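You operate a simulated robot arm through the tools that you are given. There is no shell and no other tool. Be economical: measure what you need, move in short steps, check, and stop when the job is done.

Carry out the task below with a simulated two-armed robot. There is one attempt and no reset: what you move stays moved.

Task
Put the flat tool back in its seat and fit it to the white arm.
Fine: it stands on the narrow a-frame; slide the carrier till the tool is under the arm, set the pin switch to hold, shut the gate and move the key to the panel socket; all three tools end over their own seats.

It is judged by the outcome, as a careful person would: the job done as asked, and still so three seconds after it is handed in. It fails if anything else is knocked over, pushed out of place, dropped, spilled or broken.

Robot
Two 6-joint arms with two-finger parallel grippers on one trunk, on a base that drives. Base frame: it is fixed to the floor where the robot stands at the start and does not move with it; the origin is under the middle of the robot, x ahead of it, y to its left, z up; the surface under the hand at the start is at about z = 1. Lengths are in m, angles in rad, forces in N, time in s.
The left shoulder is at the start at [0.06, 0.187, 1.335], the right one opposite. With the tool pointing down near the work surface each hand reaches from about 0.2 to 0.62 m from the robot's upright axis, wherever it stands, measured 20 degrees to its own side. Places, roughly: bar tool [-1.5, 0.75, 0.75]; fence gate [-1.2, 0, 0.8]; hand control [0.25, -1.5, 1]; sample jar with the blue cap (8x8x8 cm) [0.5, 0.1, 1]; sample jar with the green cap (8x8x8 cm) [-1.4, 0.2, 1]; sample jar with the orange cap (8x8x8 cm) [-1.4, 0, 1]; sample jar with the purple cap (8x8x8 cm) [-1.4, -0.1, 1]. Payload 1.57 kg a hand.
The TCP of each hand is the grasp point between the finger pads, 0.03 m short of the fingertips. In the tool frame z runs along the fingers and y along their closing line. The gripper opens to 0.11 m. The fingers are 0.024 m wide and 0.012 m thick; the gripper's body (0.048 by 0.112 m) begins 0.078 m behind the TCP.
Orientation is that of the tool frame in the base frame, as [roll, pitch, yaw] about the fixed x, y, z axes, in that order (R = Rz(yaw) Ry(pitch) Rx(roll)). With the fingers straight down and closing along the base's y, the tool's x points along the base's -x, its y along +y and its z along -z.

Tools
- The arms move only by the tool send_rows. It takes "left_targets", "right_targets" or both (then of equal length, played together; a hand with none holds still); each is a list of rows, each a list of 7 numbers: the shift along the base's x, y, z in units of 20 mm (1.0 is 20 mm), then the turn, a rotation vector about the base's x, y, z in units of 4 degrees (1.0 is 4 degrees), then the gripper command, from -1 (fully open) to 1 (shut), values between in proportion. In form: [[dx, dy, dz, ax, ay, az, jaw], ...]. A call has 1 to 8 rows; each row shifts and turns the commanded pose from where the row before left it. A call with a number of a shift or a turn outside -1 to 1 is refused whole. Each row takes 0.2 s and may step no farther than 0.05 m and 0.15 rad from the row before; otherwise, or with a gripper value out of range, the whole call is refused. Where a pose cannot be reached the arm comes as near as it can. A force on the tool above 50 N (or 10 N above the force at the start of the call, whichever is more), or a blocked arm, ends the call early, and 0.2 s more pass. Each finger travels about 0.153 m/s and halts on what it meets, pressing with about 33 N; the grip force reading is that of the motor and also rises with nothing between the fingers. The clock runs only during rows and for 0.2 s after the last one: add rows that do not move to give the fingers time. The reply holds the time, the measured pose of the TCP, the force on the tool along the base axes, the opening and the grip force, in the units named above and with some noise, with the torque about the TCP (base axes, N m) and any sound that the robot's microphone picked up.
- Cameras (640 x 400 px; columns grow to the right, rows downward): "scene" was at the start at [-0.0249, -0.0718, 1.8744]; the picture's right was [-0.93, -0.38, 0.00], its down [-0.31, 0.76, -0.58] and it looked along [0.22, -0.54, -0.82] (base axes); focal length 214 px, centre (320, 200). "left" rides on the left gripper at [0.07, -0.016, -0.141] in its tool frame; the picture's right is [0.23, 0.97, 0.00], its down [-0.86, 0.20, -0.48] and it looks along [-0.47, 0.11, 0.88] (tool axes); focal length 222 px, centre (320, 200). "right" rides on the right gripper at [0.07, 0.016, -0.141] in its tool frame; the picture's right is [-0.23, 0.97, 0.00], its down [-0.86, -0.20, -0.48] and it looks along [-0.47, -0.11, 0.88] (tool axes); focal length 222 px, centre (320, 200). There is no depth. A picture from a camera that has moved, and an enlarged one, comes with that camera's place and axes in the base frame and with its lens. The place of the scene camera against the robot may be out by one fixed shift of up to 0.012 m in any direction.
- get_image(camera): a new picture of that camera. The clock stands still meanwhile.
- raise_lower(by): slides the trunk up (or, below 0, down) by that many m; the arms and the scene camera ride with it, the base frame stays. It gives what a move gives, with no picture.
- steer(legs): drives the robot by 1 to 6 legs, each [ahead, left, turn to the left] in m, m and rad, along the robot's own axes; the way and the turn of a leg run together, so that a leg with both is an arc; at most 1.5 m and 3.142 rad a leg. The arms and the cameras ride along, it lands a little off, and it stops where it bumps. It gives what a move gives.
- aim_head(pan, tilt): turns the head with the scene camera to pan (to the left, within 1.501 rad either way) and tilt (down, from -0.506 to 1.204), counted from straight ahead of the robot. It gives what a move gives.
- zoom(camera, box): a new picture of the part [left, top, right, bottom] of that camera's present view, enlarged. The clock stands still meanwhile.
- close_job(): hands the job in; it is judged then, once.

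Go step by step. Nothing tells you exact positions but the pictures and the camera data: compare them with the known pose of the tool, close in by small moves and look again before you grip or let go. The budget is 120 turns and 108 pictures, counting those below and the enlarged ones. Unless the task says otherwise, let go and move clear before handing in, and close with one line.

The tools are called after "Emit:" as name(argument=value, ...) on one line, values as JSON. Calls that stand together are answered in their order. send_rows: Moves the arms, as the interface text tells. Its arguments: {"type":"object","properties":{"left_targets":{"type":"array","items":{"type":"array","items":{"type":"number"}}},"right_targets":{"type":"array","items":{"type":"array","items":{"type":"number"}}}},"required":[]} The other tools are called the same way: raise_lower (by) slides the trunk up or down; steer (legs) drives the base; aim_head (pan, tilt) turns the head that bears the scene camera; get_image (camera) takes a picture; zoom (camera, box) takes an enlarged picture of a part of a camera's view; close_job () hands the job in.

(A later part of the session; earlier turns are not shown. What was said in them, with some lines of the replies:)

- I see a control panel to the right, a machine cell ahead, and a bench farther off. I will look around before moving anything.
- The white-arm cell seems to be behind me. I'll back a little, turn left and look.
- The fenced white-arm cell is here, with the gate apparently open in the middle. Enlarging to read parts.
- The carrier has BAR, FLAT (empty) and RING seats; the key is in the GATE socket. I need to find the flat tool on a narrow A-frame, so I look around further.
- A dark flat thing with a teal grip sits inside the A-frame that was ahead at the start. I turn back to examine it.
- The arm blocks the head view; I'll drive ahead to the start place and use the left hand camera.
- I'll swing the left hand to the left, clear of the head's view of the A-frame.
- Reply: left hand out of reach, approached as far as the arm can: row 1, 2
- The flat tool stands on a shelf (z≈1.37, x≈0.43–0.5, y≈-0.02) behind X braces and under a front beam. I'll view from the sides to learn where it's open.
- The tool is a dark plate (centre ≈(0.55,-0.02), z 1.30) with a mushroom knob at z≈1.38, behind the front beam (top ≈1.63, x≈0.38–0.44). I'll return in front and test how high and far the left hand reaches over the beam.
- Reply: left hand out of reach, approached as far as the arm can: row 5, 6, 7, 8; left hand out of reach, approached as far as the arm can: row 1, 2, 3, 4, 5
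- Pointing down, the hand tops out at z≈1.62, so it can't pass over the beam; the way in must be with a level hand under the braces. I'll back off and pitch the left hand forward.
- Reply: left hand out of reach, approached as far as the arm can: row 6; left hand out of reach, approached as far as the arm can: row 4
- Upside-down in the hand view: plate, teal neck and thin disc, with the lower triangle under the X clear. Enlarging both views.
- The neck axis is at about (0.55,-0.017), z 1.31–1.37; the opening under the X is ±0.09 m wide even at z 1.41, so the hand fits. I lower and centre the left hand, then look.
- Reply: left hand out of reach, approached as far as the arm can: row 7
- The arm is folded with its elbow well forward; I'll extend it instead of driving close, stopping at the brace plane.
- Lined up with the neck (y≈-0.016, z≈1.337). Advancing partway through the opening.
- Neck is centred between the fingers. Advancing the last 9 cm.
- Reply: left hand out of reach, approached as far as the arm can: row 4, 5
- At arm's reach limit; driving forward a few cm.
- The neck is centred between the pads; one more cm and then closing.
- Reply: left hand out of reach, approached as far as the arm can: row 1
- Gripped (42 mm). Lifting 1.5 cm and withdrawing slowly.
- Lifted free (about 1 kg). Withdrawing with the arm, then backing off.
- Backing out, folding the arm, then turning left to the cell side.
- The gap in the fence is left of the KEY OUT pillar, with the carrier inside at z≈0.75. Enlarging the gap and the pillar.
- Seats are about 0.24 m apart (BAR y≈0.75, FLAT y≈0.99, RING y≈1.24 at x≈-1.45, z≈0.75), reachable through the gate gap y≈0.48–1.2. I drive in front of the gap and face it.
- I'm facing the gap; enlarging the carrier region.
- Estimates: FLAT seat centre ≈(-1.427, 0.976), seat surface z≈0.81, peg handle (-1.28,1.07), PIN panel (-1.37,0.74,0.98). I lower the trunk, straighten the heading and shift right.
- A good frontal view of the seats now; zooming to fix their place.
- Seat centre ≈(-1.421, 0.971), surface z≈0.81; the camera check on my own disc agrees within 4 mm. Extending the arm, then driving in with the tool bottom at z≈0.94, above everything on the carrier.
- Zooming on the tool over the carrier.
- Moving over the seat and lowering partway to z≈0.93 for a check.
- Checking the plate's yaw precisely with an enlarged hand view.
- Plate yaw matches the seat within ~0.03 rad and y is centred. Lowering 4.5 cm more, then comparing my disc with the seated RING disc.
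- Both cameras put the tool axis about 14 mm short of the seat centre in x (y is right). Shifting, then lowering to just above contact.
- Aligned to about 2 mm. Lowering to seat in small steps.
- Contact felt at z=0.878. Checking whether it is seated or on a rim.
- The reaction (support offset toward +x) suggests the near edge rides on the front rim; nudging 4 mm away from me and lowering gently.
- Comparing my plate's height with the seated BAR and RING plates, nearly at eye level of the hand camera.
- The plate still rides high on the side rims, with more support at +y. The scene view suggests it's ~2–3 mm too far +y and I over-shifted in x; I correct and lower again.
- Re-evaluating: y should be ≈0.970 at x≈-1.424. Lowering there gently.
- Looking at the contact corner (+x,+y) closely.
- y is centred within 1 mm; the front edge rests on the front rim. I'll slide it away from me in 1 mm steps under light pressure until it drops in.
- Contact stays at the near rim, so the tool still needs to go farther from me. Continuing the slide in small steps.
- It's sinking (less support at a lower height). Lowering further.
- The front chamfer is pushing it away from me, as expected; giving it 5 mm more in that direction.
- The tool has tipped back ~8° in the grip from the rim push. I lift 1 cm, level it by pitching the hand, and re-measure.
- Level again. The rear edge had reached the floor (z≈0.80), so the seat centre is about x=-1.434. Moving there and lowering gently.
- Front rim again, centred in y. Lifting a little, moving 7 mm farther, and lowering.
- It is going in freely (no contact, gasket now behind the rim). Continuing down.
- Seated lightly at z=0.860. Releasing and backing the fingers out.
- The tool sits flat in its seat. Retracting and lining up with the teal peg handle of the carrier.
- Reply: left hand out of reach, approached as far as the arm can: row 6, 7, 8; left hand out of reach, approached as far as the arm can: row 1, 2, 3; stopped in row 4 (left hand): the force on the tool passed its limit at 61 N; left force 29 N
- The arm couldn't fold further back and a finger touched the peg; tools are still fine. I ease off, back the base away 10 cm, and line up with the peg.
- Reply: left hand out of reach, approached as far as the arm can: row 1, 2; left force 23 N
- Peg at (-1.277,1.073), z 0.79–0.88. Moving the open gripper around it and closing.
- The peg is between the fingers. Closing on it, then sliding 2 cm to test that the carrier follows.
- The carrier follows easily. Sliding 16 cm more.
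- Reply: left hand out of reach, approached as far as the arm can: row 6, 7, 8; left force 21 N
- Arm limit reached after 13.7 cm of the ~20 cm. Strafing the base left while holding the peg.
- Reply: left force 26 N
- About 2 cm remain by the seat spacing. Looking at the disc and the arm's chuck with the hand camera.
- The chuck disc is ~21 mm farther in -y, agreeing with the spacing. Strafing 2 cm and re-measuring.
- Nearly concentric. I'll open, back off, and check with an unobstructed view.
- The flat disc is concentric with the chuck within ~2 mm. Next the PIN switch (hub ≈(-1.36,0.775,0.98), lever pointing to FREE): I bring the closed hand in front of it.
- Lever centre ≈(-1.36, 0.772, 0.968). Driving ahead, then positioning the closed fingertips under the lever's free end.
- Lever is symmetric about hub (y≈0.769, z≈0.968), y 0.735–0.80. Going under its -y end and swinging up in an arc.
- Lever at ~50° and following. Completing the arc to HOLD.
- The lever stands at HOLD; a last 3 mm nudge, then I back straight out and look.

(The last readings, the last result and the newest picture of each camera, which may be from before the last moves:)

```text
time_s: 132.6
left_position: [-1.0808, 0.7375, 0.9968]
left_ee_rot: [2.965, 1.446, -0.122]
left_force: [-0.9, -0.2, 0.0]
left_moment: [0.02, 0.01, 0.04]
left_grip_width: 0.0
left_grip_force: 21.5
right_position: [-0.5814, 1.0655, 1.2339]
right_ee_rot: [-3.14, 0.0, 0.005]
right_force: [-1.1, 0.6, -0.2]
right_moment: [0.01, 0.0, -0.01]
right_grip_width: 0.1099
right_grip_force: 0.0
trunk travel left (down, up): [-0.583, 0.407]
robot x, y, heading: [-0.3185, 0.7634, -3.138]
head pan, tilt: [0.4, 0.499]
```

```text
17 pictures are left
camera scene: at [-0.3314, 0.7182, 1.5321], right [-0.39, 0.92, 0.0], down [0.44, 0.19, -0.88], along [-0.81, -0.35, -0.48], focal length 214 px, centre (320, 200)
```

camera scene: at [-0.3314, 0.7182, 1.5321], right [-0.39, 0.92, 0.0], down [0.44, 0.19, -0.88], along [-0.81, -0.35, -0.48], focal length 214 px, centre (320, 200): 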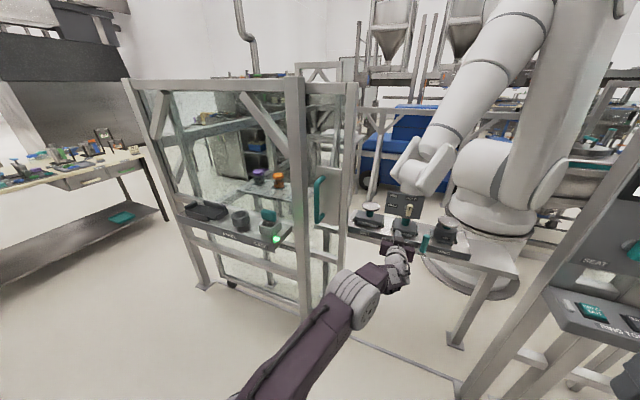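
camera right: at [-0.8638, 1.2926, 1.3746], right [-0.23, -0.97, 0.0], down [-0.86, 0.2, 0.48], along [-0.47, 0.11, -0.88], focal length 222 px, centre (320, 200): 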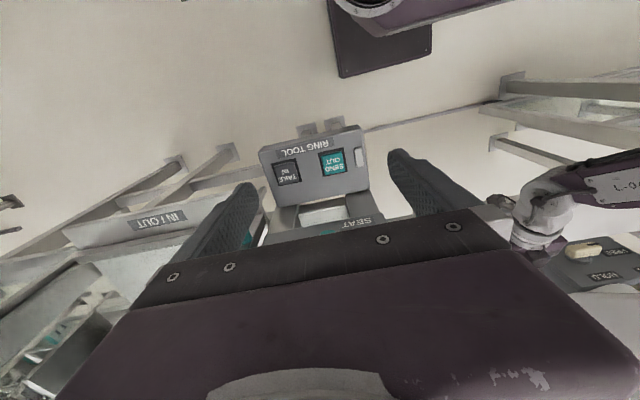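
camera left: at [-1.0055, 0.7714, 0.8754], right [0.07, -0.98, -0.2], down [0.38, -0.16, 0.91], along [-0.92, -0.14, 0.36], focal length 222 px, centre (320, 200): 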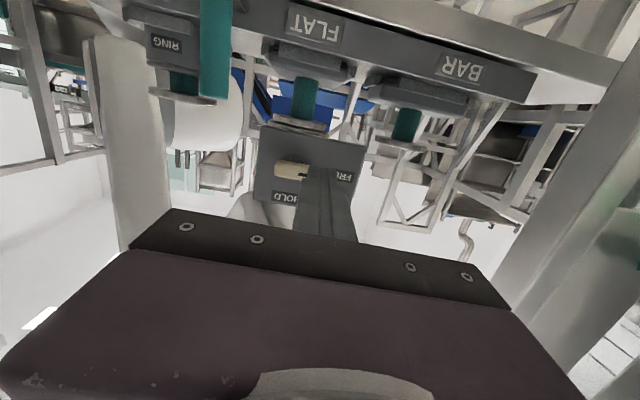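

PIN shows HOLD. Next the gate: its teal handle is at about (-1.12, 0.378, 1.07). I back off, raise 8 cm and go in front of it with the gripper open.

Emit:
steer(legs=[[-0.1, 0, 0], [0, 0.36, 0]])

Emit:
raise_lower(by=0.08)

Emit:
send_rows(left_targets=[[0, 0, 0, 0, 0, 0, 0], [0, 0, 0, 0, 0, 0, -1], [0, 0, 0, 0, 0, 0, -1], [0, 0, 0, 0, 0, 0, -1]])

Emit:
get_image(camera="left")

```text
time_s: 135.6
left_position: [-0.9812, 0.3853, 0.9966]
left_ee_rot: [2.967, 1.451, -0.125]
left_force: [-0.9, -0.1, -0.2]
left_moment: [0.02, 0.02, 0.01]
left_grip_width: 0.0
left_grip_force: 21.6
right_position: [-0.4796, 0.7122, 1.2329]
right_ee_rot: [-3.14, 0.001, 0.003]
right_force: [-0.1, 0.2, 0.0]
right_moment: [0.02, 0.01, 0.01]
right_grip_width: 0.1103
right_grip_force: 0.1
trunk travel left (down, up): [-0.583, 0.407]
robot x, y, heading: [-0.2156, 0.4053, -3.142]
head pan, tilt: [0.4, 0.499]
```

```text
time_s: 136.8
left_position: [-0.9808, 0.3851, 1.0767]
left_ee_rot: [2.965, 1.448, -0.123]
left_force: [0.4, 0.2, 0.2]
left_moment: [-0.07, 0.04, 0.0]
left_grip_width: 0.0
left_grip_force: 22.0
right_position: [-0.4799, 0.7111, 1.3134]
right_ee_rot: [-3.141, 0.0, 0.001]
right_force: [-0.8, -0.2, 0.5]
right_moment: [-0.01, -0.04, 0.0]
right_grip_width: 0.1099
right_grip_force: 0.0
trunk travel left (down, up): [-0.663, 0.327]
robot x, y, heading: [-0.2181, 0.4021, -3.144]
head pan, tilt: [0.4, 0.499]
```

```text
time_s: 137.8
left_position: [-0.9813, 0.385, 1.0756]
left_ee_rot: [2.966, 1.447, -0.126]
left_force: [0.2, 1.0, 0.9]
left_moment: [0.02, -0.02, 0.01]
left_grip_width: 0.1103
left_grip_force: 0.0
right_position: [-0.4793, 0.7119, 1.3146]
right_ee_rot: [-3.14, 0.0, 0.0]
right_force: [-0.9, -0.4, 0.2]
right_moment: [0.02, 0.01, 0.03]
right_grip_width: 0.1099
right_grip_force: 0.1
trunk travel left (down, up): [-0.663, 0.327]
robot x, y, heading: [-0.2157, 0.4022, -3.14]
head pan, tilt: [0.4, 0.499]
```

```text
16 pictures are left
camera left: at [-0.8331, 0.4087, 1.0243], right [0.08, -0.98, -0.2], down [0.38, -0.16, 0.91], along [-0.92, -0.15, 0.36], focal length 222 px, centre (320, 200)
```

left: 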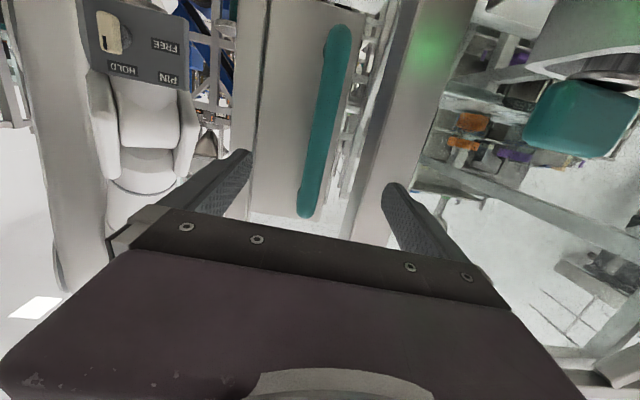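

Handle bar at y≈0.377, z 0.94–1.16. Aligning and moving in around it, then gripping.

Emit:
send_rows(left_targets=[[0, -0.38, 0, 0, 0, 0, -1], [0, 0, 0, 0, 0, 0, -1]])

Emit:
steer(legs=[[0.12, 0, 0]])

Emit:
get_image(camera="left")

```text
time_s: 138.4
left_position: [-0.9804, 0.3777, 1.0777]
left_ee_rot: [2.966, 1.447, -0.127]
left_force: [-0.3, -0.3, 0.1]
left_moment: [-0.01, 0.01, 0.0]
left_grip_width: 0.1099
left_grip_force: 0.0
right_position: [-0.4802, 0.7124, 1.3132]
right_ee_rot: [-3.14, 0.0, 0.0]
right_force: [0.2, 0.2, 0.8]
right_moment: [0.02, -0.03, 0.03]
right_grip_width: 0.1099
right_grip_force: 0.0
trunk travel left (down, up): [-0.663, 0.327]
robot x, y, heading: [-0.2145, 0.4024, -3.145]
head pan, tilt: [0.4, 0.499]
```

```text
time_s: 139.6
left_position: [-1.072, 0.377, 1.0753]
left_ee_rot: [2.99, 1.449, -0.09]
left_force: [-0.2, -0.4, 0.5]
left_moment: [0.04, -0.04, 0.01]
left_grip_width: 0.1099
left_grip_force: 0.1
right_position: [-0.5753, 0.7101, 1.3124]
right_ee_rot: [-3.141, 0.0, 0.003]
right_force: [-0.1, -0.6, 0.0]
right_moment: [0.01, 0.02, 0.0]
right_grip_width: 0.1101
right_grip_force: 0.1
trunk travel left (down, up): [-0.663, 0.327]
robot x, y, heading: [-0.3086, 0.406, -3.135]
head pan, tilt: [0.4, 0.499]
stopped in leg 1: the force on the tool passed its limit at 210 N (the readings are from after the stop); the commanded pose is now the measured one
```

```text
15 pictures are left
camera left: at [-0.9249, 0.402, 1.0228], right [0.09, -0.97, -0.21], down [0.38, -0.16, 0.91], along [-0.92, -0.16, 0.36], focal length 222 px, centre (320, 200)
```

left: 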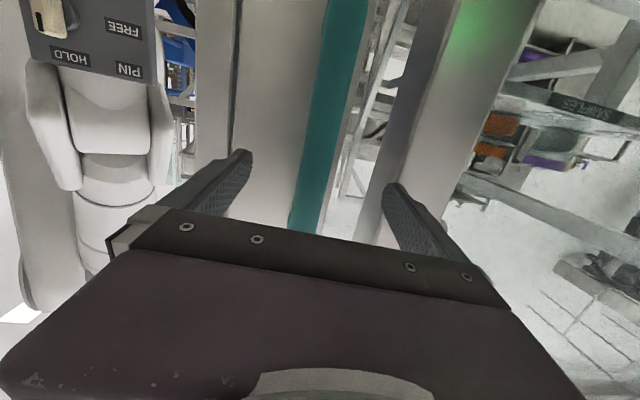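

A finger met the fixed post (edge y≈0.315). I'll ease back, narrow the opening to ~5 cm, and go in by small arm steps with a short drive.

Emit:
send_rows(left_targets=[[0.6, 0, 0, 0, 0, 0, -0.5], [0, 0.1, 0, 0, 0, 0, 0], [0, 0, 0, 0, 0, 0, 0], [0, 0, 0, 0, 0, 0, 0]])

Emit:
steer(legs=[[0.03, 0, 0]])

Emit:
send_rows(left_targets=[[-0.5, 0, 0, 0, 0, 0, 0], [-0.5, 0, 0, 0, 0, 0, 0], [-0.4, 0, 0, 0, 0, 0, 0], [0, 0, 0, 0, 0, 0, 0]])

Emit:
get_image(camera="left")

```text
time_s: 140.6
left_position: [-1.06, 0.3795, 1.075]
left_ee_rot: [2.995, 1.452, -0.085]
left_force: [-0.3, -0.6, 0.1]
left_moment: [-0.03, -0.02, 0.02]
left_grip_width: 0.0551
left_grip_force: 0.0
right_position: [-0.5764, 0.7111, 1.3122]
right_ee_rot: [-3.141, -0.002, 0.005]
right_force: [-0.3, 0.4, 0.3]
right_moment: [-0.01, 0.04, 0.0]
right_grip_width: 0.11
right_grip_force: 0.0
trunk travel left (down, up): [-0.663, 0.327]
robot x, y, heading: [-0.3076, 0.4052, -3.139]
head pan, tilt: [0.4, 0.499]
```

```text
time_s: 141.4
left_position: [-1.0856, 0.3791, 1.0783]
left_ee_rot: [2.995, 1.453, -0.087]
left_force: [0.4, -0.2, 0.9]
left_moment: [0.03, -0.01, 0.0]
left_grip_width: 0.055
left_grip_force: 0.1
right_position: [-0.5996, 0.711, 1.3135]
right_ee_rot: [-3.141, 0.002, 0.002]
right_force: [0.1, 0.4, 0.1]
right_moment: [-0.03, 0.06, 0.01]
right_grip_width: 0.1103
right_grip_force: 0.1
trunk travel left (down, up): [-0.663, 0.327]
robot x, y, heading: [-0.3385, 0.4078, -3.138]
head pan, tilt: [0.4, 0.499]
```

```text
time_s: 142.4
left_position: [-1.1178, 0.3791, 1.0753]
left_ee_rot: [2.999, 1.448, -0.085]
left_force: [-0.4, 0.1, 0.5]
left_moment: [-0.02, 0.0, 0.02]
left_grip_width: 0.0551
left_grip_force: 0.1
right_position: [-0.6034, 0.7106, 1.3141]
right_ee_rot: [-3.141, -0.002, 0.003]
right_force: [1.2, 0.9, 0.8]
right_moment: [-0.01, 0.04, 0.01]
right_grip_width: 0.1098
right_grip_force: 0.0
trunk travel left (down, up): [-0.663, 0.327]
robot x, y, heading: [-0.3379, 0.4027, -3.136]
head pan, tilt: [0.4, 0.499]
```

```text
14 pictures are left
camera left: at [-0.9693, 0.4046, 1.0227], right [0.08, -0.97, -0.21], down [0.38, -0.16, 0.91], along [-0.92, -0.16, 0.36], focal length 222 px, centre (320, 200)
```

left: 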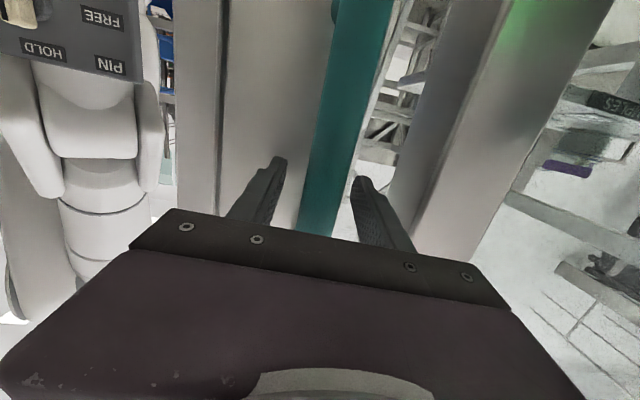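

The handle bar is between the fingers. Gripping it and testing a small slide toward +y.

Emit:
send_rows(left_targets=[[0, 0, 0, 0, 0, 0, 0.7], [0, 0, 0, 0, 0, 0, 1], [0, 0, 0, 0, 0, 0, 1], [0, 0.5, 0, 0, 0, 0, 1], [0, 0.5, 0, 0, 0, 0, 1], [0, 0.5, 0, 0, 0, 0, 1], [0, 0, 0, 0, 0, 0, 1]])

```text
time_s: 144.0
left_position: [-1.1174, 0.411, 1.0746]
left_ee_rot: [3.002, 1.448, -0.083]
left_force: [-2.2, 2.0, -1.4]
left_moment: [0.99, 0.06, -0.07]
left_grip_width: 0.0251
left_grip_force: 36.5
right_position: [-0.6049, 0.7111, 1.3121]
right_ee_rot: [-3.14, -0.003, 0.005]
right_force: [0.3, 0.5, 0.4]
right_moment: [0.04, 0.04, -0.01]
right_grip_width: 0.1099
right_grip_force: 0.1
trunk travel left (down, up): [-0.663, 0.327]
robot x, y, heading: [-0.3397, 0.4031, -3.135]
head pan, tilt: [0.4, 0.499]
```

The gate slides with it. Strafing right while holding the handle.

Emit:
steer(legs=[[0, -0.3, 0]])

Emit:
steer(legs=[[0, -0.25, 0]])

Emit:
aim_head(pan=-0.1, tilt=0.5)

Emit:
get_image(camera="scene")

```text
time_s: 146.0
left_position: [-1.1187, 0.6997, 1.0762]
left_ee_rot: [3.001, 1.448, -0.074]
left_force: [9.5, 1.4, -5.2]
left_moment: [0.94, -0.32, -0.25]
left_grip_width: 0.0252
left_grip_force: 36.3
right_position: [-0.6082, 1.004, 1.3135]
right_ee_rot: [-3.141, -0.002, 0.01]
right_force: [-0.1, -0.4, -0.3]
right_moment: [0.0, 0.03, 0.03]
right_grip_width: 0.1101
right_grip_force: 0.0
trunk travel left (down, up): [-0.663, 0.327]
robot x, y, heading: [-0.3403, 0.6971, -3.13]
head pan, tilt: [0.4, 0.499]
```

```text
time_s: 147.8
left_position: [-1.1196, 0.947, 1.077]
left_ee_rot: [3.009, 1.449, -0.062]
left_force: [21.2, -0.5, -7.7]
left_moment: [0.97, -0.33, -0.13]
left_grip_width: 0.0249
left_grip_force: 36.8
right_position: [-0.6091, 1.2544, 1.3154]
right_ee_rot: [3.141, 0.003, 0.013]
right_force: [0.7, 0.1, 0.1]
right_moment: [-0.01, -0.03, 0.01]
right_grip_width: 0.11
right_grip_force: 0.1
trunk travel left (down, up): [-0.663, 0.327]
robot x, y, heading: [-0.3444, 0.952, -3.124]
head pan, tilt: [0.4, 0.499]
```

```text
time_s: 148.8
left_position: [-1.1194, 0.9469, 1.0748]
left_ee_rot: [3.011, 1.448, -0.061]
left_force: [12.4, -2.4, 2.0]
left_moment: [1.14, -0.31, -0.05]
left_grip_width: 0.0248
left_grip_force: 36.9
right_position: [-0.6084, 1.255, 1.3141]
right_ee_rot: [-3.141, 0.001, 0.014]
right_force: [0.5, -0.6, 0.9]
right_moment: [0.0, 0.01, 0.03]
right_grip_width: 0.1101
right_grip_force: 0.1
trunk travel left (down, up): [-0.663, 0.327]
robot x, y, heading: [-0.3393, 0.9511, -3.125]
head pan, tilt: [-0.099, 0.499]
```

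```text
13 pictures are left
camera scene: at [-0.3621, 0.9539, 1.6122], right [0.09, 1.0, 0.0], down [0.47, -0.04, -0.88], along [-0.88, 0.07, -0.48], focal length 214 px, centre (320, 200)
```

scene: 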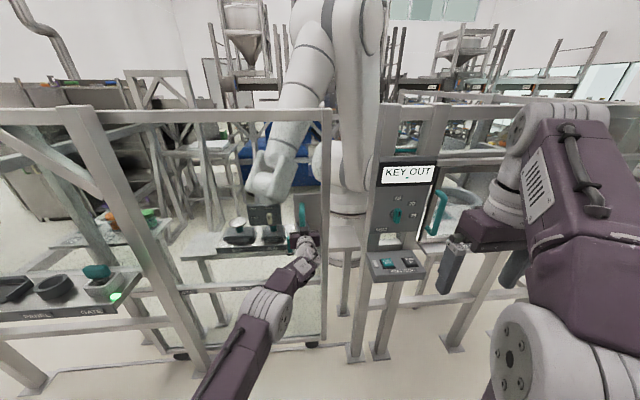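

About 17 cm remain to the pillar. Continuing.

Emit:
steer(legs=[[-0.003, -0.13, -0.01]])

Emit:
send_rows(left_targets=[[0, 0.5, 0, 0, 0, 0, 1], [0, 0.5, 0, 0, 0, 0, 1], [0, 0.5, 0, 0, 0, 0, 1], [0, 0.5, 0, 0, 0, 0, 1], [0, 0, 0, 0, 0, 0, 1]])

```text
time_s: 150.1
left_position: [-1.1183, 1.0777, 1.0756]
left_ee_rot: [3.029, 1.448, -0.044]
left_force: [-0.6, -7.8, 10.1]
left_moment: [1.09, -0.91, -0.46]
left_grip_width: 0.0247
left_grip_force: 36.5
right_position: [-0.6055, 1.384, 1.3142]
right_ee_rot: [-3.138, 0.001, 0.005]
right_force: [-0.3, -0.7, 0.2]
right_moment: [0.01, -0.01, 0.02]
right_grip_width: 0.1103
right_grip_force: 0.1
trunk travel left (down, up): [-0.663, 0.327]
robot x, y, heading: [-0.3439, 1.0812, -3.136]
head pan, tilt: [-0.099, 0.499]
```

```text
time_s: 151.2
left_position: [-1.1201, 1.1222, 1.0744]
left_ee_rot: [3.02, 1.448, -0.056]
left_force: [8.4, 0.8, -2.7]
left_moment: [1.02, 0.45, 0.25]
left_grip_width: 0.0246
left_grip_force: 36.1
right_position: [-0.6063, 1.3877, 1.3137]
right_ee_rot: [3.14, 0.001, 0.005]
right_force: [0.0, -0.2, 0.8]
right_moment: [0.04, -0.02, 0.0]
right_grip_width: 0.1098
right_grip_force: 0.1
trunk travel left (down, up): [-0.663, 0.327]
robot x, y, heading: [-0.3415, 1.082, -3.135]
head pan, tilt: [-0.099, 0.499]
```

Emit:
send_rows(left_targets=[[0, 0.4, 0, 0, 0, 0, 1], [0, 0.4, 0, 0, 0, 0, 1], [0, 0.4, 0, 0, 0, 0, 1], [0, 0, 0, 0, 0, 0, 1]])

Emit:
zoom(camera="scene", box=[200, 90, 440, 240])

```text
time_s: 152.2
left_position: [-1.1119, 1.155, 1.0727]
left_ee_rot: [3.003, 1.446, -0.078]
left_force: [-28.6, 12.1, 9.6]
left_moment: [0.91, -0.03, 0.22]
left_grip_width: 0.0251
left_grip_force: 36.4
left hand out of reach, approached as far as the arm can: row 1, 2, 3
right_position: [-0.6135, 1.3901, 1.3115]
right_ee_rot: [3.14, -0.005, 0.005]
right_force: [0.1, 0.1, 0.6]
right_moment: [-0.02, -0.01, 0.01]
right_grip_width: 0.1101
right_grip_force: 0.1
trunk travel left (down, up): [-0.663, 0.327]
robot x, y, heading: [-0.3428, 1.0836, -3.136]
head pan, tilt: [-0.099, 0.499]
```

```text
2.67 times, centred on (320, 165) of scene
camera zoom: at [-0.3707, 1.088, 1.612], right [0.1, 1.0, 0.0], down [0.48, -0.05, -0.88], along [-0.87, 0.08, -0.48], focal length 572 px, centre (320, 293)
```

zoom: 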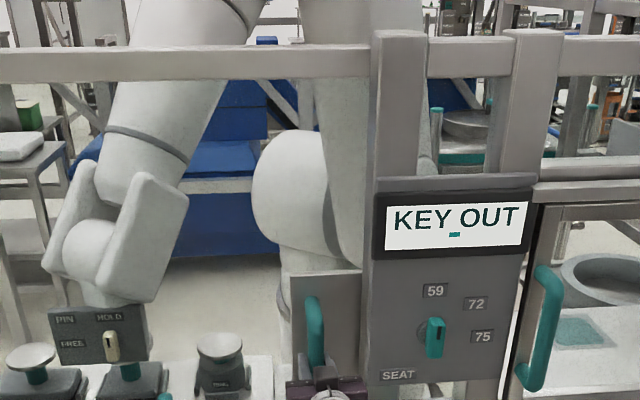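

The gate leaf is at the pillar. A last small strafe to make sure it's fully home.

Emit:
steer(legs=[[0, -0.03, 0]])

Emit:
send_rows(left_targets=[[0, 0.3, 0, 0, 0, 0, 1], [0, 0.3, 0, 0, 0, 0, 1], [0, 0, 0, 0, 0, 0, 1]])

```text
time_s: 153.2
left_position: [-1.1112, 1.1558, 1.0719]
left_ee_rot: [3.028, 1.444, -0.004]
left_force: [0.0, -7.0, -0.9]
left_moment: [1.12, -0.33, -0.06]
left_grip_width: 0.025
left_grip_force: 36.0
right_position: [-0.6118, 1.4159, 1.3118]
right_ee_rot: [-3.141, -0.001, 0.011]
right_force: [-0.6, 0.4, -0.4]
right_moment: [0.01, 0.0, 0.0]
right_grip_width: 0.1098
right_grip_force: 0.1
trunk travel left (down, up): [-0.663, 0.327]
robot x, y, heading: [-0.3401, 1.1117, -3.125]
head pan, tilt: [-0.099, 0.499]
stopped in leg 1: the force on the tool passed its limit at 53 N (the readings are from after the stop); the commanded pose is now the measured one
```

```text
time_s: 154.1
left_position: [-1.1077, 1.1565, 1.0718]
left_ee_rot: [3.051, 1.443, 0.029]
left_force: [-26.7, -33.3, 6.5]
left_moment: [0.93, -0.1, -0.36]
left_grip_width: 0.0252
left_grip_force: 36.7
left hand out of reach, approached as far as the arm can: row 1, 2
right_position: [-0.6152, 1.407, 1.3141]
right_ee_rot: [-3.134, -0.005, 0.015]
right_force: [0.4, 1.3, 0.3]
right_moment: [-0.02, -0.03, 0.01]
right_grip_width: 0.11
right_grip_force: 0.1
trunk travel left (down, up): [-0.663, 0.327]
robot x, y, heading: [-0.3416, 1.1111, -3.124]
head pan, tilt: [-0.099, 0.499]
```

The gate is at its hard stop (closed). Releasing the handle, backing out, and going to the key (head ≈(-1.008, 0.171, 0.99); PANEL socket ≈(-1.004,-0.008)).

Emit:
send_rows(left_targets=[[0, -0.2, 0, 0, 0, 0, 1], [0, 0, 0, 0, 0, 0, 0.4], [0, 0, 0, 0, 0, 0, 0], [0, 0, 0, 0, 0, 0, 0], [0.5, 0, 0, 0, 0, 0, 0], [0, 0, 0, 0, 0, 0, 0]])

Emit:
steer(legs=[[-0.2, 0, 0], [0, 0, -0.017], [0, 0.5, 0], [0, 0.47, 0]])

Emit:
get_image(camera="left")

```text
time_s: 155.4
left_position: [-1.0996, 1.1727, 1.0732]
left_ee_rot: [2.997, 1.446, -0.034]
left_force: [0.8, 0.6, -0.3]
left_moment: [-0.02, -0.01, 0.02]
left_grip_width: 0.055
left_grip_force: 0.1
left hand out of reach, approached as far as the arm can: row 5
right_position: [-0.6102, 1.4148, 1.3121]
right_ee_rot: [3.14, -0.002, 0.013]
right_force: [0.3, 0.7, 0.1]
right_moment: [0.06, -0.02, -0.01]
right_grip_width: 0.1098
right_grip_force: 0.0
trunk travel left (down, up): [-0.663, 0.327]
robot x, y, heading: [-0.3434, 1.1149, -3.129]
head pan, tilt: [-0.099, 0.499]
```

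```text
time_s: 162.3
left_position: [-0.8976, 0.2143, 1.0732]
left_ee_rot: [2.997, 1.445, -0.05]
left_force: [1.0, 0.6, 0.0]
left_moment: [0.01, -0.01, -0.02]
left_grip_width: 0.0549
left_grip_force: 0.1
right_position: [-0.4045, 0.4511, 1.312]
right_ee_rot: [-3.141, -0.002, -0.001]
right_force: [-0.3, -0.2, 0.3]
right_moment: [-0.04, -0.01, -0.01]
right_grip_width: 0.1099
right_grip_force: 0.1
trunk travel left (down, up): [-0.663, 0.327]
robot x, y, heading: [-0.1377, 0.1416, 3.136]
head pan, tilt: [-0.099, 0.499]
```

```text
11 pictures are left
camera left: at [-0.7511, 0.2435, 1.0203], right [0.12, -0.97, -0.21], down [0.38, -0.15, 0.91], along [-0.92, -0.19, 0.35], focal length 222 px, centre (320, 200)
```

left: 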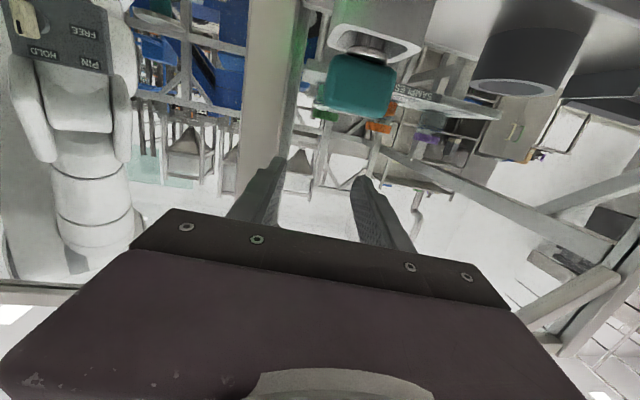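

Key head: y≈0.179, z 0.961–1.008, 71 mm wide. Opening fully, straightening yaw, lowering level with the head, then driving in.

Emit:
send_rows(left_targets=[[0, -0.4, -0.6, 0, 0, -0.7, -1], [0, -0.5, -0.7, 0, 0, -0.67, -1], [0, -0.5, -0.8, 0, 0, 0, -1], [0, -0.36, -0.8, 0, 0, 0, -1], [0, 0, -0.8, 0, 0, 0, -1], [0, 0, -0.7, 0, 0, 0, -1], [0, 0, 0, 0, 0, 0, -1]])

Emit:
steer(legs=[[0.045, 0, 0]])

Emit:
get_image(camera="left")

```text
time_s: 163.9
left_position: [-0.9141, 0.1909, 0.9851]
left_ee_rot: [3.006, 1.447, -0.142]
left_force: [-0.1, -0.2, 0.2]
left_moment: [0.03, 0.02, 0.01]
left_grip_width: 0.1102
left_grip_force: 0.0
left hand out of reach, approached as far as the arm can: row 1, 2, 4, 6
right_position: [-0.4055, 0.4505, 1.3127]
right_ee_rot: [-3.141, -0.001, -0.002]
right_force: [-0.2, 0.2, 0.4]
right_moment: [-0.01, 0.03, -0.04]
right_grip_width: 0.1101
right_grip_force: 0.1
trunk travel left (down, up): [-0.663, 0.327]
robot x, y, heading: [-0.1418, 0.1425, 3.137]
head pan, tilt: [-0.099, 0.499]
```

```text
time_s: 164.8
left_position: [-0.9568, 0.192, 0.9865]
left_ee_rot: [3.004, 1.449, -0.14]
left_force: [0.5, 0.2, -0.7]
left_moment: [-0.02, 0.0, 0.01]
left_grip_width: 0.1099
left_grip_force: 0.0
right_position: [-0.4466, 0.4503, 1.3139]
right_ee_rot: [-3.141, 0.001, -0.001]
right_force: [0.6, -0.3, 0.1]
right_moment: [0.01, 0.03, -0.01]
right_grip_width: 0.1097
right_grip_force: 0.0
trunk travel left (down, up): [-0.663, 0.327]
robot x, y, heading: [-0.1873, 0.1399, 3.146]
head pan, tilt: [-0.099, 0.499]
```

```text
10 pictures are left
camera left: at [-0.8075, 0.2068, 0.9342], right [0.02, -0.98, -0.21], down [0.37, -0.19, 0.91], along [-0.93, -0.1, 0.36], focal length 222 px, centre (320, 200)
```

left: 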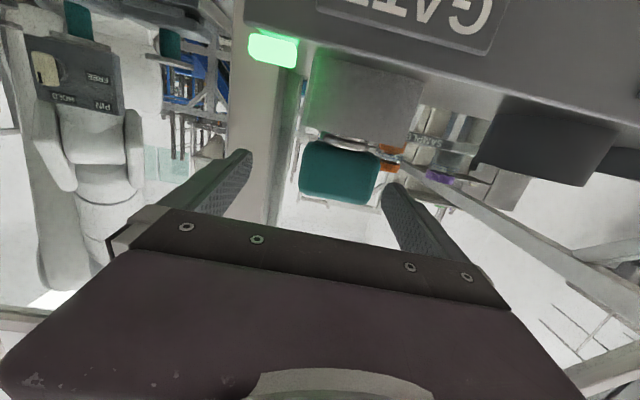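

Shifting 16 mm to centre on the head and driving the last 4 cm.

Emit:
send_rows(left_targets=[[0, -0.4, -0.1, 0, 0, 0, -1], [0, -0.4, 0, 0, 0, 0, -1], [0, 0, 0, 0, 0, 0, -1]])

Emit:
steer(legs=[[0.043, 0, 0]])

Emit:
get_image(camera="left")

```text
time_s: 165.7
left_position: [-0.959, 0.1758, 0.9813]
left_ee_rot: [3.008, 1.444, -0.138]
left_force: [0.0, -0.6, 0.3]
left_moment: [-0.02, -0.02, -0.03]
left_grip_width: 0.11
left_grip_force: 0.1
right_position: [-0.4506, 0.4518, 1.3125]
right_ee_rot: [3.141, -0.001, -0.004]
right_force: [-0.2, 0.0, -0.1]
right_moment: [0.0, 0.01, 0.0]
right_grip_width: 0.1101
right_grip_force: 0.1
trunk travel left (down, up): [-0.663, 0.327]
robot x, y, heading: [-0.1857, 0.1433, 3.14]
head pan, tilt: [-0.099, 0.499]
```

```text
time_s: 166.5
left_position: [-0.9982, 0.175, 0.9858]
left_ee_rot: [3.004, 1.448, -0.143]
left_force: [0.9, -0.4, 0.0]
left_moment: [-0.02, -0.01, -0.02]
left_grip_width: 0.1099
left_grip_force: 0.1
right_position: [-0.4883, 0.4503, 1.3141]
right_ee_rot: [-3.141, 0.002, -0.001]
right_force: [0.2, 0.2, 0.5]
right_moment: [0.01, 0.02, -0.02]
right_grip_width: 0.1101
right_grip_force: 0.2
trunk travel left (down, up): [-0.663, 0.327]
robot x, y, heading: [-0.227, 0.1405, 3.141]
head pan, tilt: [-0.099, 0.499]
```

```text
9 pictures are left
camera left: at [-0.8491, 0.1911, 0.9323], right [0.02, -0.98, -0.21], down [0.37, -0.19, 0.91], along [-0.93, -0.1, 0.36], focal length 222 px, centre (320, 200)
```

left: 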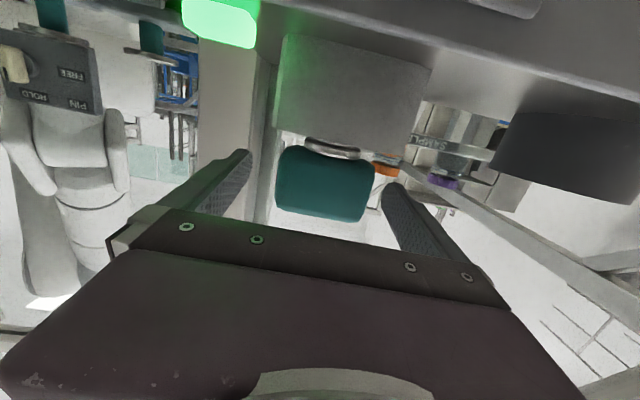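

Key head is centred between the pads. Closing and starting to lift.

Emit:
send_rows(left_targets=[[0, 0, 0, 0, 0, 0, 0], [0, 0, 0, 0, 0, 0, 1], [0, 0, 0, 0, 0, 0, 1], [0, 0, 0, 0, 0, 0, 1], [0, 0, 0.5, 0, 0, 0, 1], [0, 0, 0.5, 0, 0, 0, 1], [0, 0, 0, 0, 0, 0, 1]])

```text
time_s: 168.1
left_position: [-1.0009, 0.1756, 1.0021]
left_ee_rot: [3.01, 1.446, -0.141]
left_force: [0.2, -0.2, -2.0]
left_moment: [0.02, -0.01, -0.02]
left_grip_width: 0.0755
left_grip_force: 32.4
right_position: [-0.4928, 0.4503, 1.3132]
right_ee_rot: [-3.14, 0.0, -0.001]
right_force: [-0.7, 0.8, -0.3]
right_moment: [0.0, 0.02, 0.01]
right_grip_width: 0.11
right_grip_force: 0.0
trunk travel left (down, up): [-0.663, 0.327]
robot x, y, heading: [-0.228, 0.1428, 3.138]
head pan, tilt: [-0.099, 0.499]
```

Key lifts freely. Raising 7 cm more and looking.

Emit:
send_rows(left_targets=[[0, 0, 0.9, 0, 0, 0, 1], [0, 0, 0.9, 0, 0, 0, 1], [0, 0, 0.9, 0, 0, 0, 1], [0, 0, 0.9, 0, 0, 0, 1], [0, 0, 0, 0, 0, 0, 1]])

Emit:
get_image(camera="left")

```text
time_s: 169.3
left_position: [-1.0011, 0.1756, 1.073]
left_ee_rot: [3.005, 1.445, -0.143]
left_force: [0.7, -1.2, -2.1]
left_moment: [0.02, -0.02, 0.0]
left_grip_width: 0.0756
left_grip_force: 33.0
right_position: [-0.4932, 0.451, 1.3123]
right_ee_rot: [-3.141, -0.002, -0.003]
right_force: [-0.2, 0.0, 0.2]
right_moment: [0.01, 0.02, 0.01]
right_grip_width: 0.1097
right_grip_force: 0.1
trunk travel left (down, up): [-0.663, 0.327]
robot x, y, heading: [-0.226, 0.1465, 3.136]
head pan, tilt: [-0.099, 0.499]
```

```text
8 pictures are left
camera left: at [-0.8527, 0.1908, 1.0223], right [0.02, -0.98, -0.21], down [0.37, -0.19, 0.91], along [-0.93, -0.1, 0.35], focal length 222 px, centre (320, 200)
```

left: 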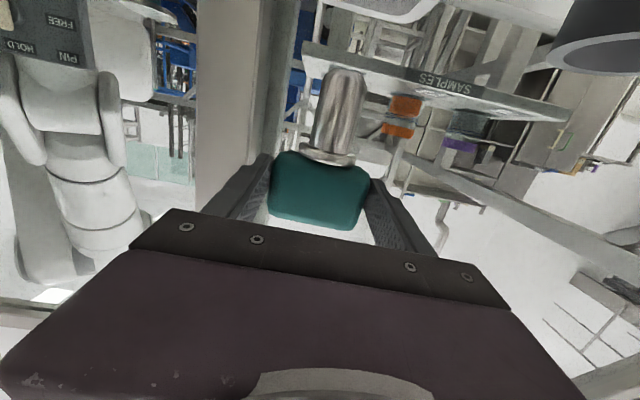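

Key out; shaft ~58 mm, tip now z≈0.995, above the PANEL socket top (~0.95). Strafing left to be over the PANEL socket.

Emit:
steer(legs=[[0, 0.165, 0]])

Emit:
get_image(camera="left")

```text
time_s: 170.8
left_position: [-1.0014, 0.0164, 1.074]
left_ee_rot: [2.999, 1.444, -0.151]
left_force: [-0.8, 0.0, -2.0]
left_moment: [0.02, -0.03, 0.0]
left_grip_width: 0.0756
left_grip_force: 33.2
right_position: [-0.4927, 0.2899, 1.3113]
right_ee_rot: [3.141, -0.001, -0.004]
right_force: [-0.3, 0.9, -0.2]
right_moment: [-0.04, -0.01, 0.01]
right_grip_width: 0.11
right_grip_force: 0.1
trunk travel left (down, up): [-0.663, 0.327]
robot x, y, heading: [-0.2277, -0.0202, 3.14]
head pan, tilt: [-0.099, 0.499]
```

```text
7 pictures are left
camera left: at [-0.8527, 0.0313, 1.0223], right [0.02, -0.98, -0.21], down [0.37, -0.19, 0.91], along [-0.93, -0.09, 0.36], focal length 222 px, centre (320, 200)
```

left: 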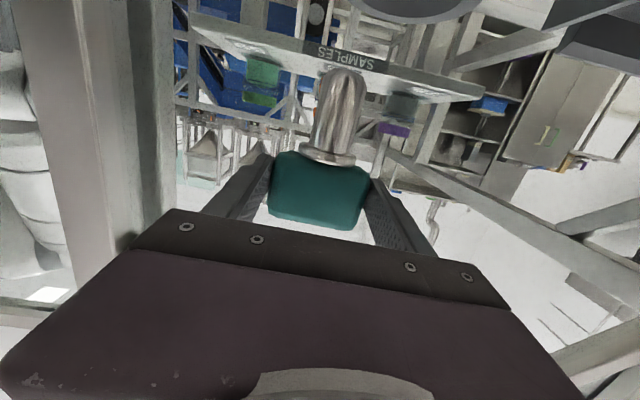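

PANEL socket centre estimated at (-1.00, -0.002). Shifting and lowering the first 5.5 cm with force check.

Emit:
send_rows(left_targets=[[0, -0.5, 0, 0, 0, 0, 1], [0, -0.42, 0, 0, 0, 0, 1], [0, 0, -0.7, 0, 0, 0, 1], [0, 0, -0.7, 0, 0, 0, 1], [0, 0, -0.7, 0, 0, 0, 1], [0, 0, -0.4, 0, 0, 0, 1], [0, 0, 0, 0, 0, 0, 1]])

Emit:
get_image(camera="left")

```text
time_s: 172.4
left_position: [-1.0013, -0.0019, 1.0252]
left_ee_rot: [3.005, 1.447, -0.145]
left_force: [0.2, 0.8, -1.8]
left_moment: [0.0, -0.05, 0.0]
left_grip_width: 0.0755
left_grip_force: 33.3
right_position: [-0.4924, 0.29, 1.3121]
right_ee_rot: [3.141, -0.003, -0.005]
right_force: [-0.4, -0.7, 0.5]
right_moment: [-0.02, 0.0, 0.01]
right_grip_width: 0.1101
right_grip_force: 0.1
trunk travel left (down, up): [-0.663, 0.327]
robot x, y, heading: [-0.2313, -0.0214, 3.138]
head pan, tilt: [-0.099, 0.499]
```

```text
6 pictures are left
camera left: at [-0.8519, 0.0129, 0.973], right [0.02, -0.98, -0.21], down [0.37, -0.19, 0.91], along [-0.93, -0.09, 0.36], focal length 222 px, centre (320, 200)
```

left: 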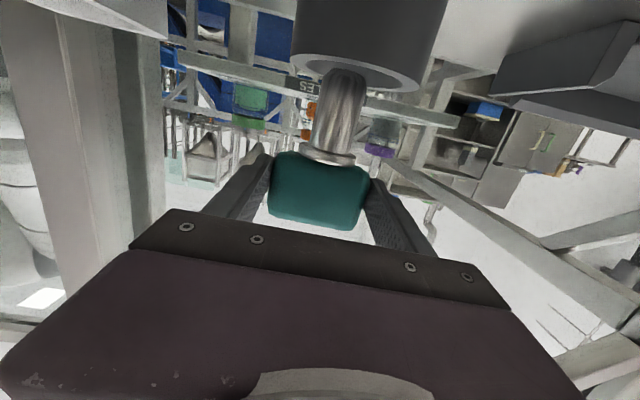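

Tip is at the rim; the rim centre is ~6 mm farther in -y. Correcting and lowering gently.

Emit:
send_rows(left_targets=[[0, 0, 0.3, 0, 0, 0, 1], [0, -0.32, 0, 0, 0, 0, 1], [0, 0, -0.5, 0, 0, 0, 1], [0, 0, -0.5, 0, 0, 0, 1], [0, 0, -0.3, 0, 0, 0, 1], [0, 0, 0, 0, 0, 0, 1]])

```text
time_s: 173.8
left_position: [-1.0024, -0.0084, 1.0051]
left_ee_rot: [3.007, 1.445, -0.142]
left_force: [0.3, -0.7, -2.2]
left_moment: [0.02, -0.04, 0.04]
left_grip_width: 0.0755
left_grip_force: 32.6
right_position: [-0.4913, 0.2896, 1.3127]
right_ee_rot: [-3.141, -0.001, -0.005]
right_force: [0.8, -0.6, 0.3]
right_moment: [0.0, 0.0, -0.01]
right_grip_width: 0.1102
right_grip_force: 0.1
trunk travel left (down, up): [-0.663, 0.327]
robot x, y, heading: [-0.2254, -0.0204, 3.14]
head pan, tilt: [-0.099, 0.499]
```

No contact with the tip ~2 cm inside. Continuing down.

Emit:
send_rows(left_targets=[[0, 0, -0.3, 0, 0, 0, 1], [0, 0, -0.3, 0, 0, 0, 1], [0, 0, -0.3, 0, 0, 0, 1], [0, 0, 0, 0, 0, 0, 1]])

Emit:
get_image(camera="left")

```text
time_s: 174.8
left_position: [-1.0035, -0.01, 0.986]
left_ee_rot: [3.009, 1.444, -0.146]
left_force: [0.3, 0.9, -2.4]
left_moment: [0.11, -0.07, -0.02]
left_grip_width: 0.0754
left_grip_force: 32.9
right_position: [-0.4924, 0.2905, 1.3126]
right_ee_rot: [-3.141, 0.0, -0.007]
right_force: [0.4, 0.3, -0.4]
right_moment: [-0.02, 0.03, 0.0]
right_grip_width: 0.1101
right_grip_force: 0.0
trunk travel left (down, up): [-0.663, 0.327]
robot x, y, heading: [-0.2315, -0.0208, 3.14]
head pan, tilt: [-0.099, 0.499]
```

```text
5 pictures are left
camera left: at [-0.8536, 0.0057, 0.9339], right [0.02, -0.98, -0.21], down [0.37, -0.19, 0.91], along [-0.93, -0.09, 0.35], focal length 222 px, centre (320, 200)
```

left: 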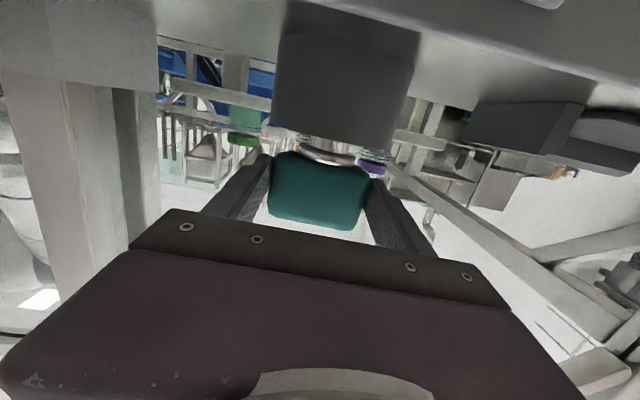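

The shaft is in the socket. Lowering until it bottoms.

Emit:
send_rows(left_targets=[[0, 0, -0.2, 0, 0, 0, 1], [0, 0, -0.2, 0, 0, 0, 1], [0, 0, -0.2, 0, 0, 0, 1], [0, 0, 0, 0, 0, 0, 1]])

```text
time_s: 175.8
left_position: [-1.0004, -0.0082, 0.98]
left_ee_rot: [3.006, 1.455, -0.142]
left_force: [-5.3, -0.4, 14.5]
left_moment: [0.05, 0.55, 0.04]
left_grip_width: 0.0755
left_grip_force: 33.0
right_position: [-0.4904, 0.2888, 1.3136]
right_ee_rot: [-3.141, -0.002, -0.004]
right_force: [0.6, -0.3, 0.5]
right_moment: [0.0, 0.03, 0.02]
right_grip_width: 0.1101
right_grip_force: 0.0
trunk travel left (down, up): [-0.663, 0.327]
robot x, y, heading: [-0.229, -0.0212, 3.134]
head pan, tilt: [-0.099, 0.499]
```

It bottoms at z≈0.98, as in the GATE socket. Releasing and backing straight out.

Emit:
send_rows(left_targets=[[0, 0, 0.1, 0, 0, 0, 1], [0, 0, 0, 0, 0, 0, 0], [0, 0, 0, 0, 0, 0, -1], [0, 0, 0, 0, 0, 0, -1], [0, 0, 0, 0, 0, 0, -1]])

Emit:
steer(legs=[[-0.25, 0, 0]])

Emit:
aim_head(pan=-0.35, tilt=0.45)

Emit:
get_image(camera="scene")

```text
time_s: 177.0
left_position: [-1.001, -0.0094, 0.9761]
left_ee_rot: [3.007, 1.445, -0.144]
left_force: [0.7, -0.6, 0.6]
left_moment: [-0.01, 0.0, -0.02]
left_grip_width: 0.1102
left_grip_force: 0.1
right_position: [-0.4932, 0.2885, 1.3133]
right_ee_rot: [-3.141, -0.003, -0.005]
right_force: [0.5, 0.9, 0.0]
right_moment: [-0.01, 0.0, 0.02]
right_grip_width: 0.1099
right_grip_force: 0.1
trunk travel left (down, up): [-0.663, 0.327]
robot x, y, heading: [-0.2314, -0.021, 3.141]
head pan, tilt: [-0.099, 0.499]
```

```text
time_s: 178.8
left_position: [-0.7457, -0.0077, 0.9746]
left_ee_rot: [3.007, 1.444, -0.147]
left_force: [-0.1, 0.0, 0.6]
left_moment: [-0.03, -0.04, -0.01]
left_grip_width: 0.1099
left_grip_force: 0.1
right_position: [-0.2356, 0.2891, 1.3128]
right_ee_rot: [3.141, -0.002, -0.005]
right_force: [-0.1, -0.8, 0.9]
right_moment: [-0.01, 0.0, 0.03]
right_grip_width: 0.11
right_grip_force: 0.1
trunk travel left (down, up): [-0.663, 0.327]
robot x, y, heading: [0.0281, -0.0204, 3.134]
head pan, tilt: [-0.099, 0.499]
```

```text
time_s: 179.6
left_position: [-0.7459, -0.0085, 0.9765]
left_ee_rot: [3.009, 1.448, -0.146]
left_force: [0.3, -0.4, -0.1]
left_moment: [0.0, 0.02, 0.01]
left_grip_width: 0.11
left_grip_force: 0.2
right_position: [-0.2358, 0.2883, 1.3128]
right_ee_rot: [3.141, -0.001, -0.007]
right_force: [-0.7, 0.0, 0.0]
right_moment: [-0.01, 0.02, 0.04]
right_grip_width: 0.11
right_grip_force: 0.1
trunk travel left (down, up): [-0.663, 0.327]
robot x, y, heading: [0.0291, -0.0228, 3.133]
head pan, tilt: [-0.351, 0.45]
```

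```text
4 pictures are left
camera scene: at [0.0093, 0.0054, 1.6166], right [0.35, 0.94, 0.0], down [0.41, -0.15, -0.9], along [-0.84, 0.31, -0.44], focal length 214 px, centre (320, 200)
```

scene: 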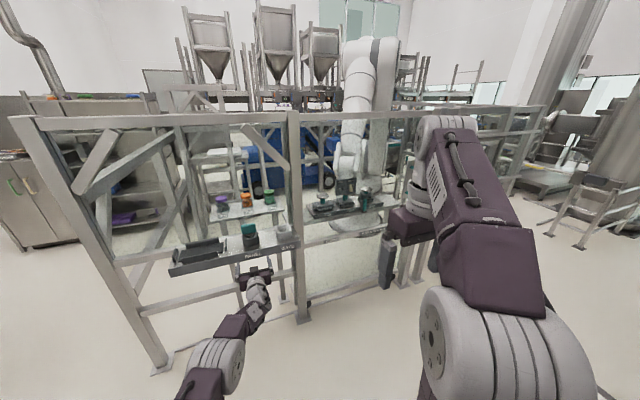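

The key stands in the PANEL socket. Enlarging to verify key, tools and gate.

Emit:
zoom(camera="scene", box=[160, 140, 400, 290])

```text
2.67 times, centred on (280, 215) of scene
camera zoom: at [0.0093, 0.0054, 1.6166], right [0.35, 0.94, 0.0], down [0.41, -0.15, -0.9], along [-0.84, 0.31, -0.44], focal length 572 px, centre (427, 160)
```

zoom: 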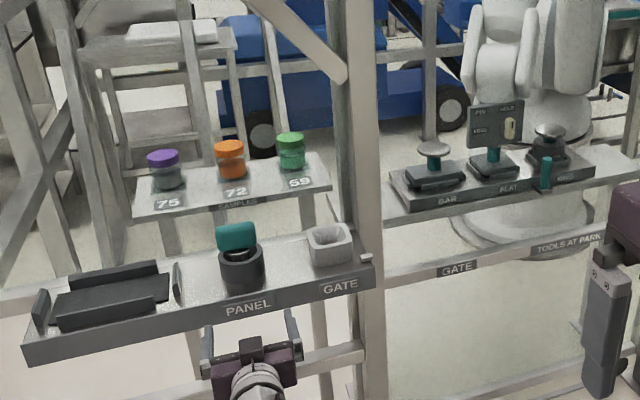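

All as asked so far; checking the pillar's display for the key status.

Emit:
steer(legs=[[0, -0.6, 0]])

Emit:
aim_head(pan=-0.1, tilt=0.4)

Emit:
zoom(camera="scene", box=[160, 100, 480, 300])

```text
time_s: 183.0
left_position: [-0.7413, 0.5935, 0.9771]
left_ee_rot: [3.008, 1.445, -0.149]
left_force: [-1.2, -0.1, -0.1]
left_moment: [0.02, 0.03, 0.0]
left_grip_width: 0.1099
left_grip_force: 0.0
right_position: [-0.2286, 0.8894, 1.3108]
right_ee_rot: [3.141, -0.003, -0.01]
right_force: [0.2, 0.0, -0.2]
right_moment: [-0.03, 0.01, 0.0]
right_grip_width: 0.1101
right_grip_force: 0.1
trunk travel left (down, up): [-0.663, 0.327]
robot x, y, heading: [0.0318, 0.5769, 3.128]
head pan, tilt: [-0.351, 0.45]
```

```text
time_s: 183.8
left_position: [-0.7409, 0.5945, 0.9771]
left_ee_rot: [3.007, 1.445, -0.15]
left_force: [-0.1, 0.4, -1.0]
left_moment: [0.01, -0.01, 0.01]
left_grip_width: 0.1099
left_grip_force: 0.1
right_position: [-0.2289, 0.8898, 1.3127]
right_ee_rot: [-3.141, -0.002, -0.011]
right_force: [0.9, 0.0, -0.1]
right_moment: [0.01, 0.03, 0.0]
right_grip_width: 0.1098
right_grip_force: 0.0
trunk travel left (down, up): [-0.663, 0.327]
robot x, y, heading: [0.0343, 0.5806, 3.132]
head pan, tilt: [-0.099, 0.4]
```

```text
2.00 times, centred on (320, 200) of scene
camera zoom: at [0.0082, 0.5836, 1.6212], right [0.11, 0.99, 0.0], down [0.39, -0.04, -0.92], along [-0.92, 0.1, -0.39], focal length 429 px, centre (320, 200)
```

zoom: 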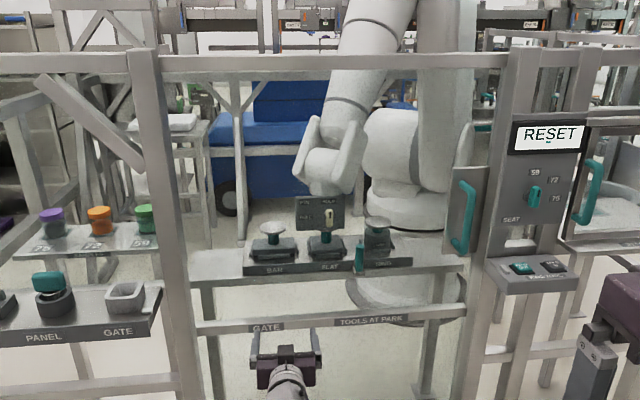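

The display has changed from KEY OUT to RESET. The gate is shut, the key is in the PANEL socket, PIN is at HOLD, and the flat tool is under the arm with all three tools over their seats. The hands are clear, so I'm handing in.

Emit:
close_job()

```text
The job is handed in.
```

The flat tool is back in its FLAT seat under the white arm, with PIN set to HOLD, the gate shut and the key in the PANEL socket. All three tools sit over their own seats. I left the RESET prompt on the pillar display alone, since you didn't ask for it. While moving in to grip the gate handle, the left gripper hit the fence post hard (about 210 N); I saw no damage.
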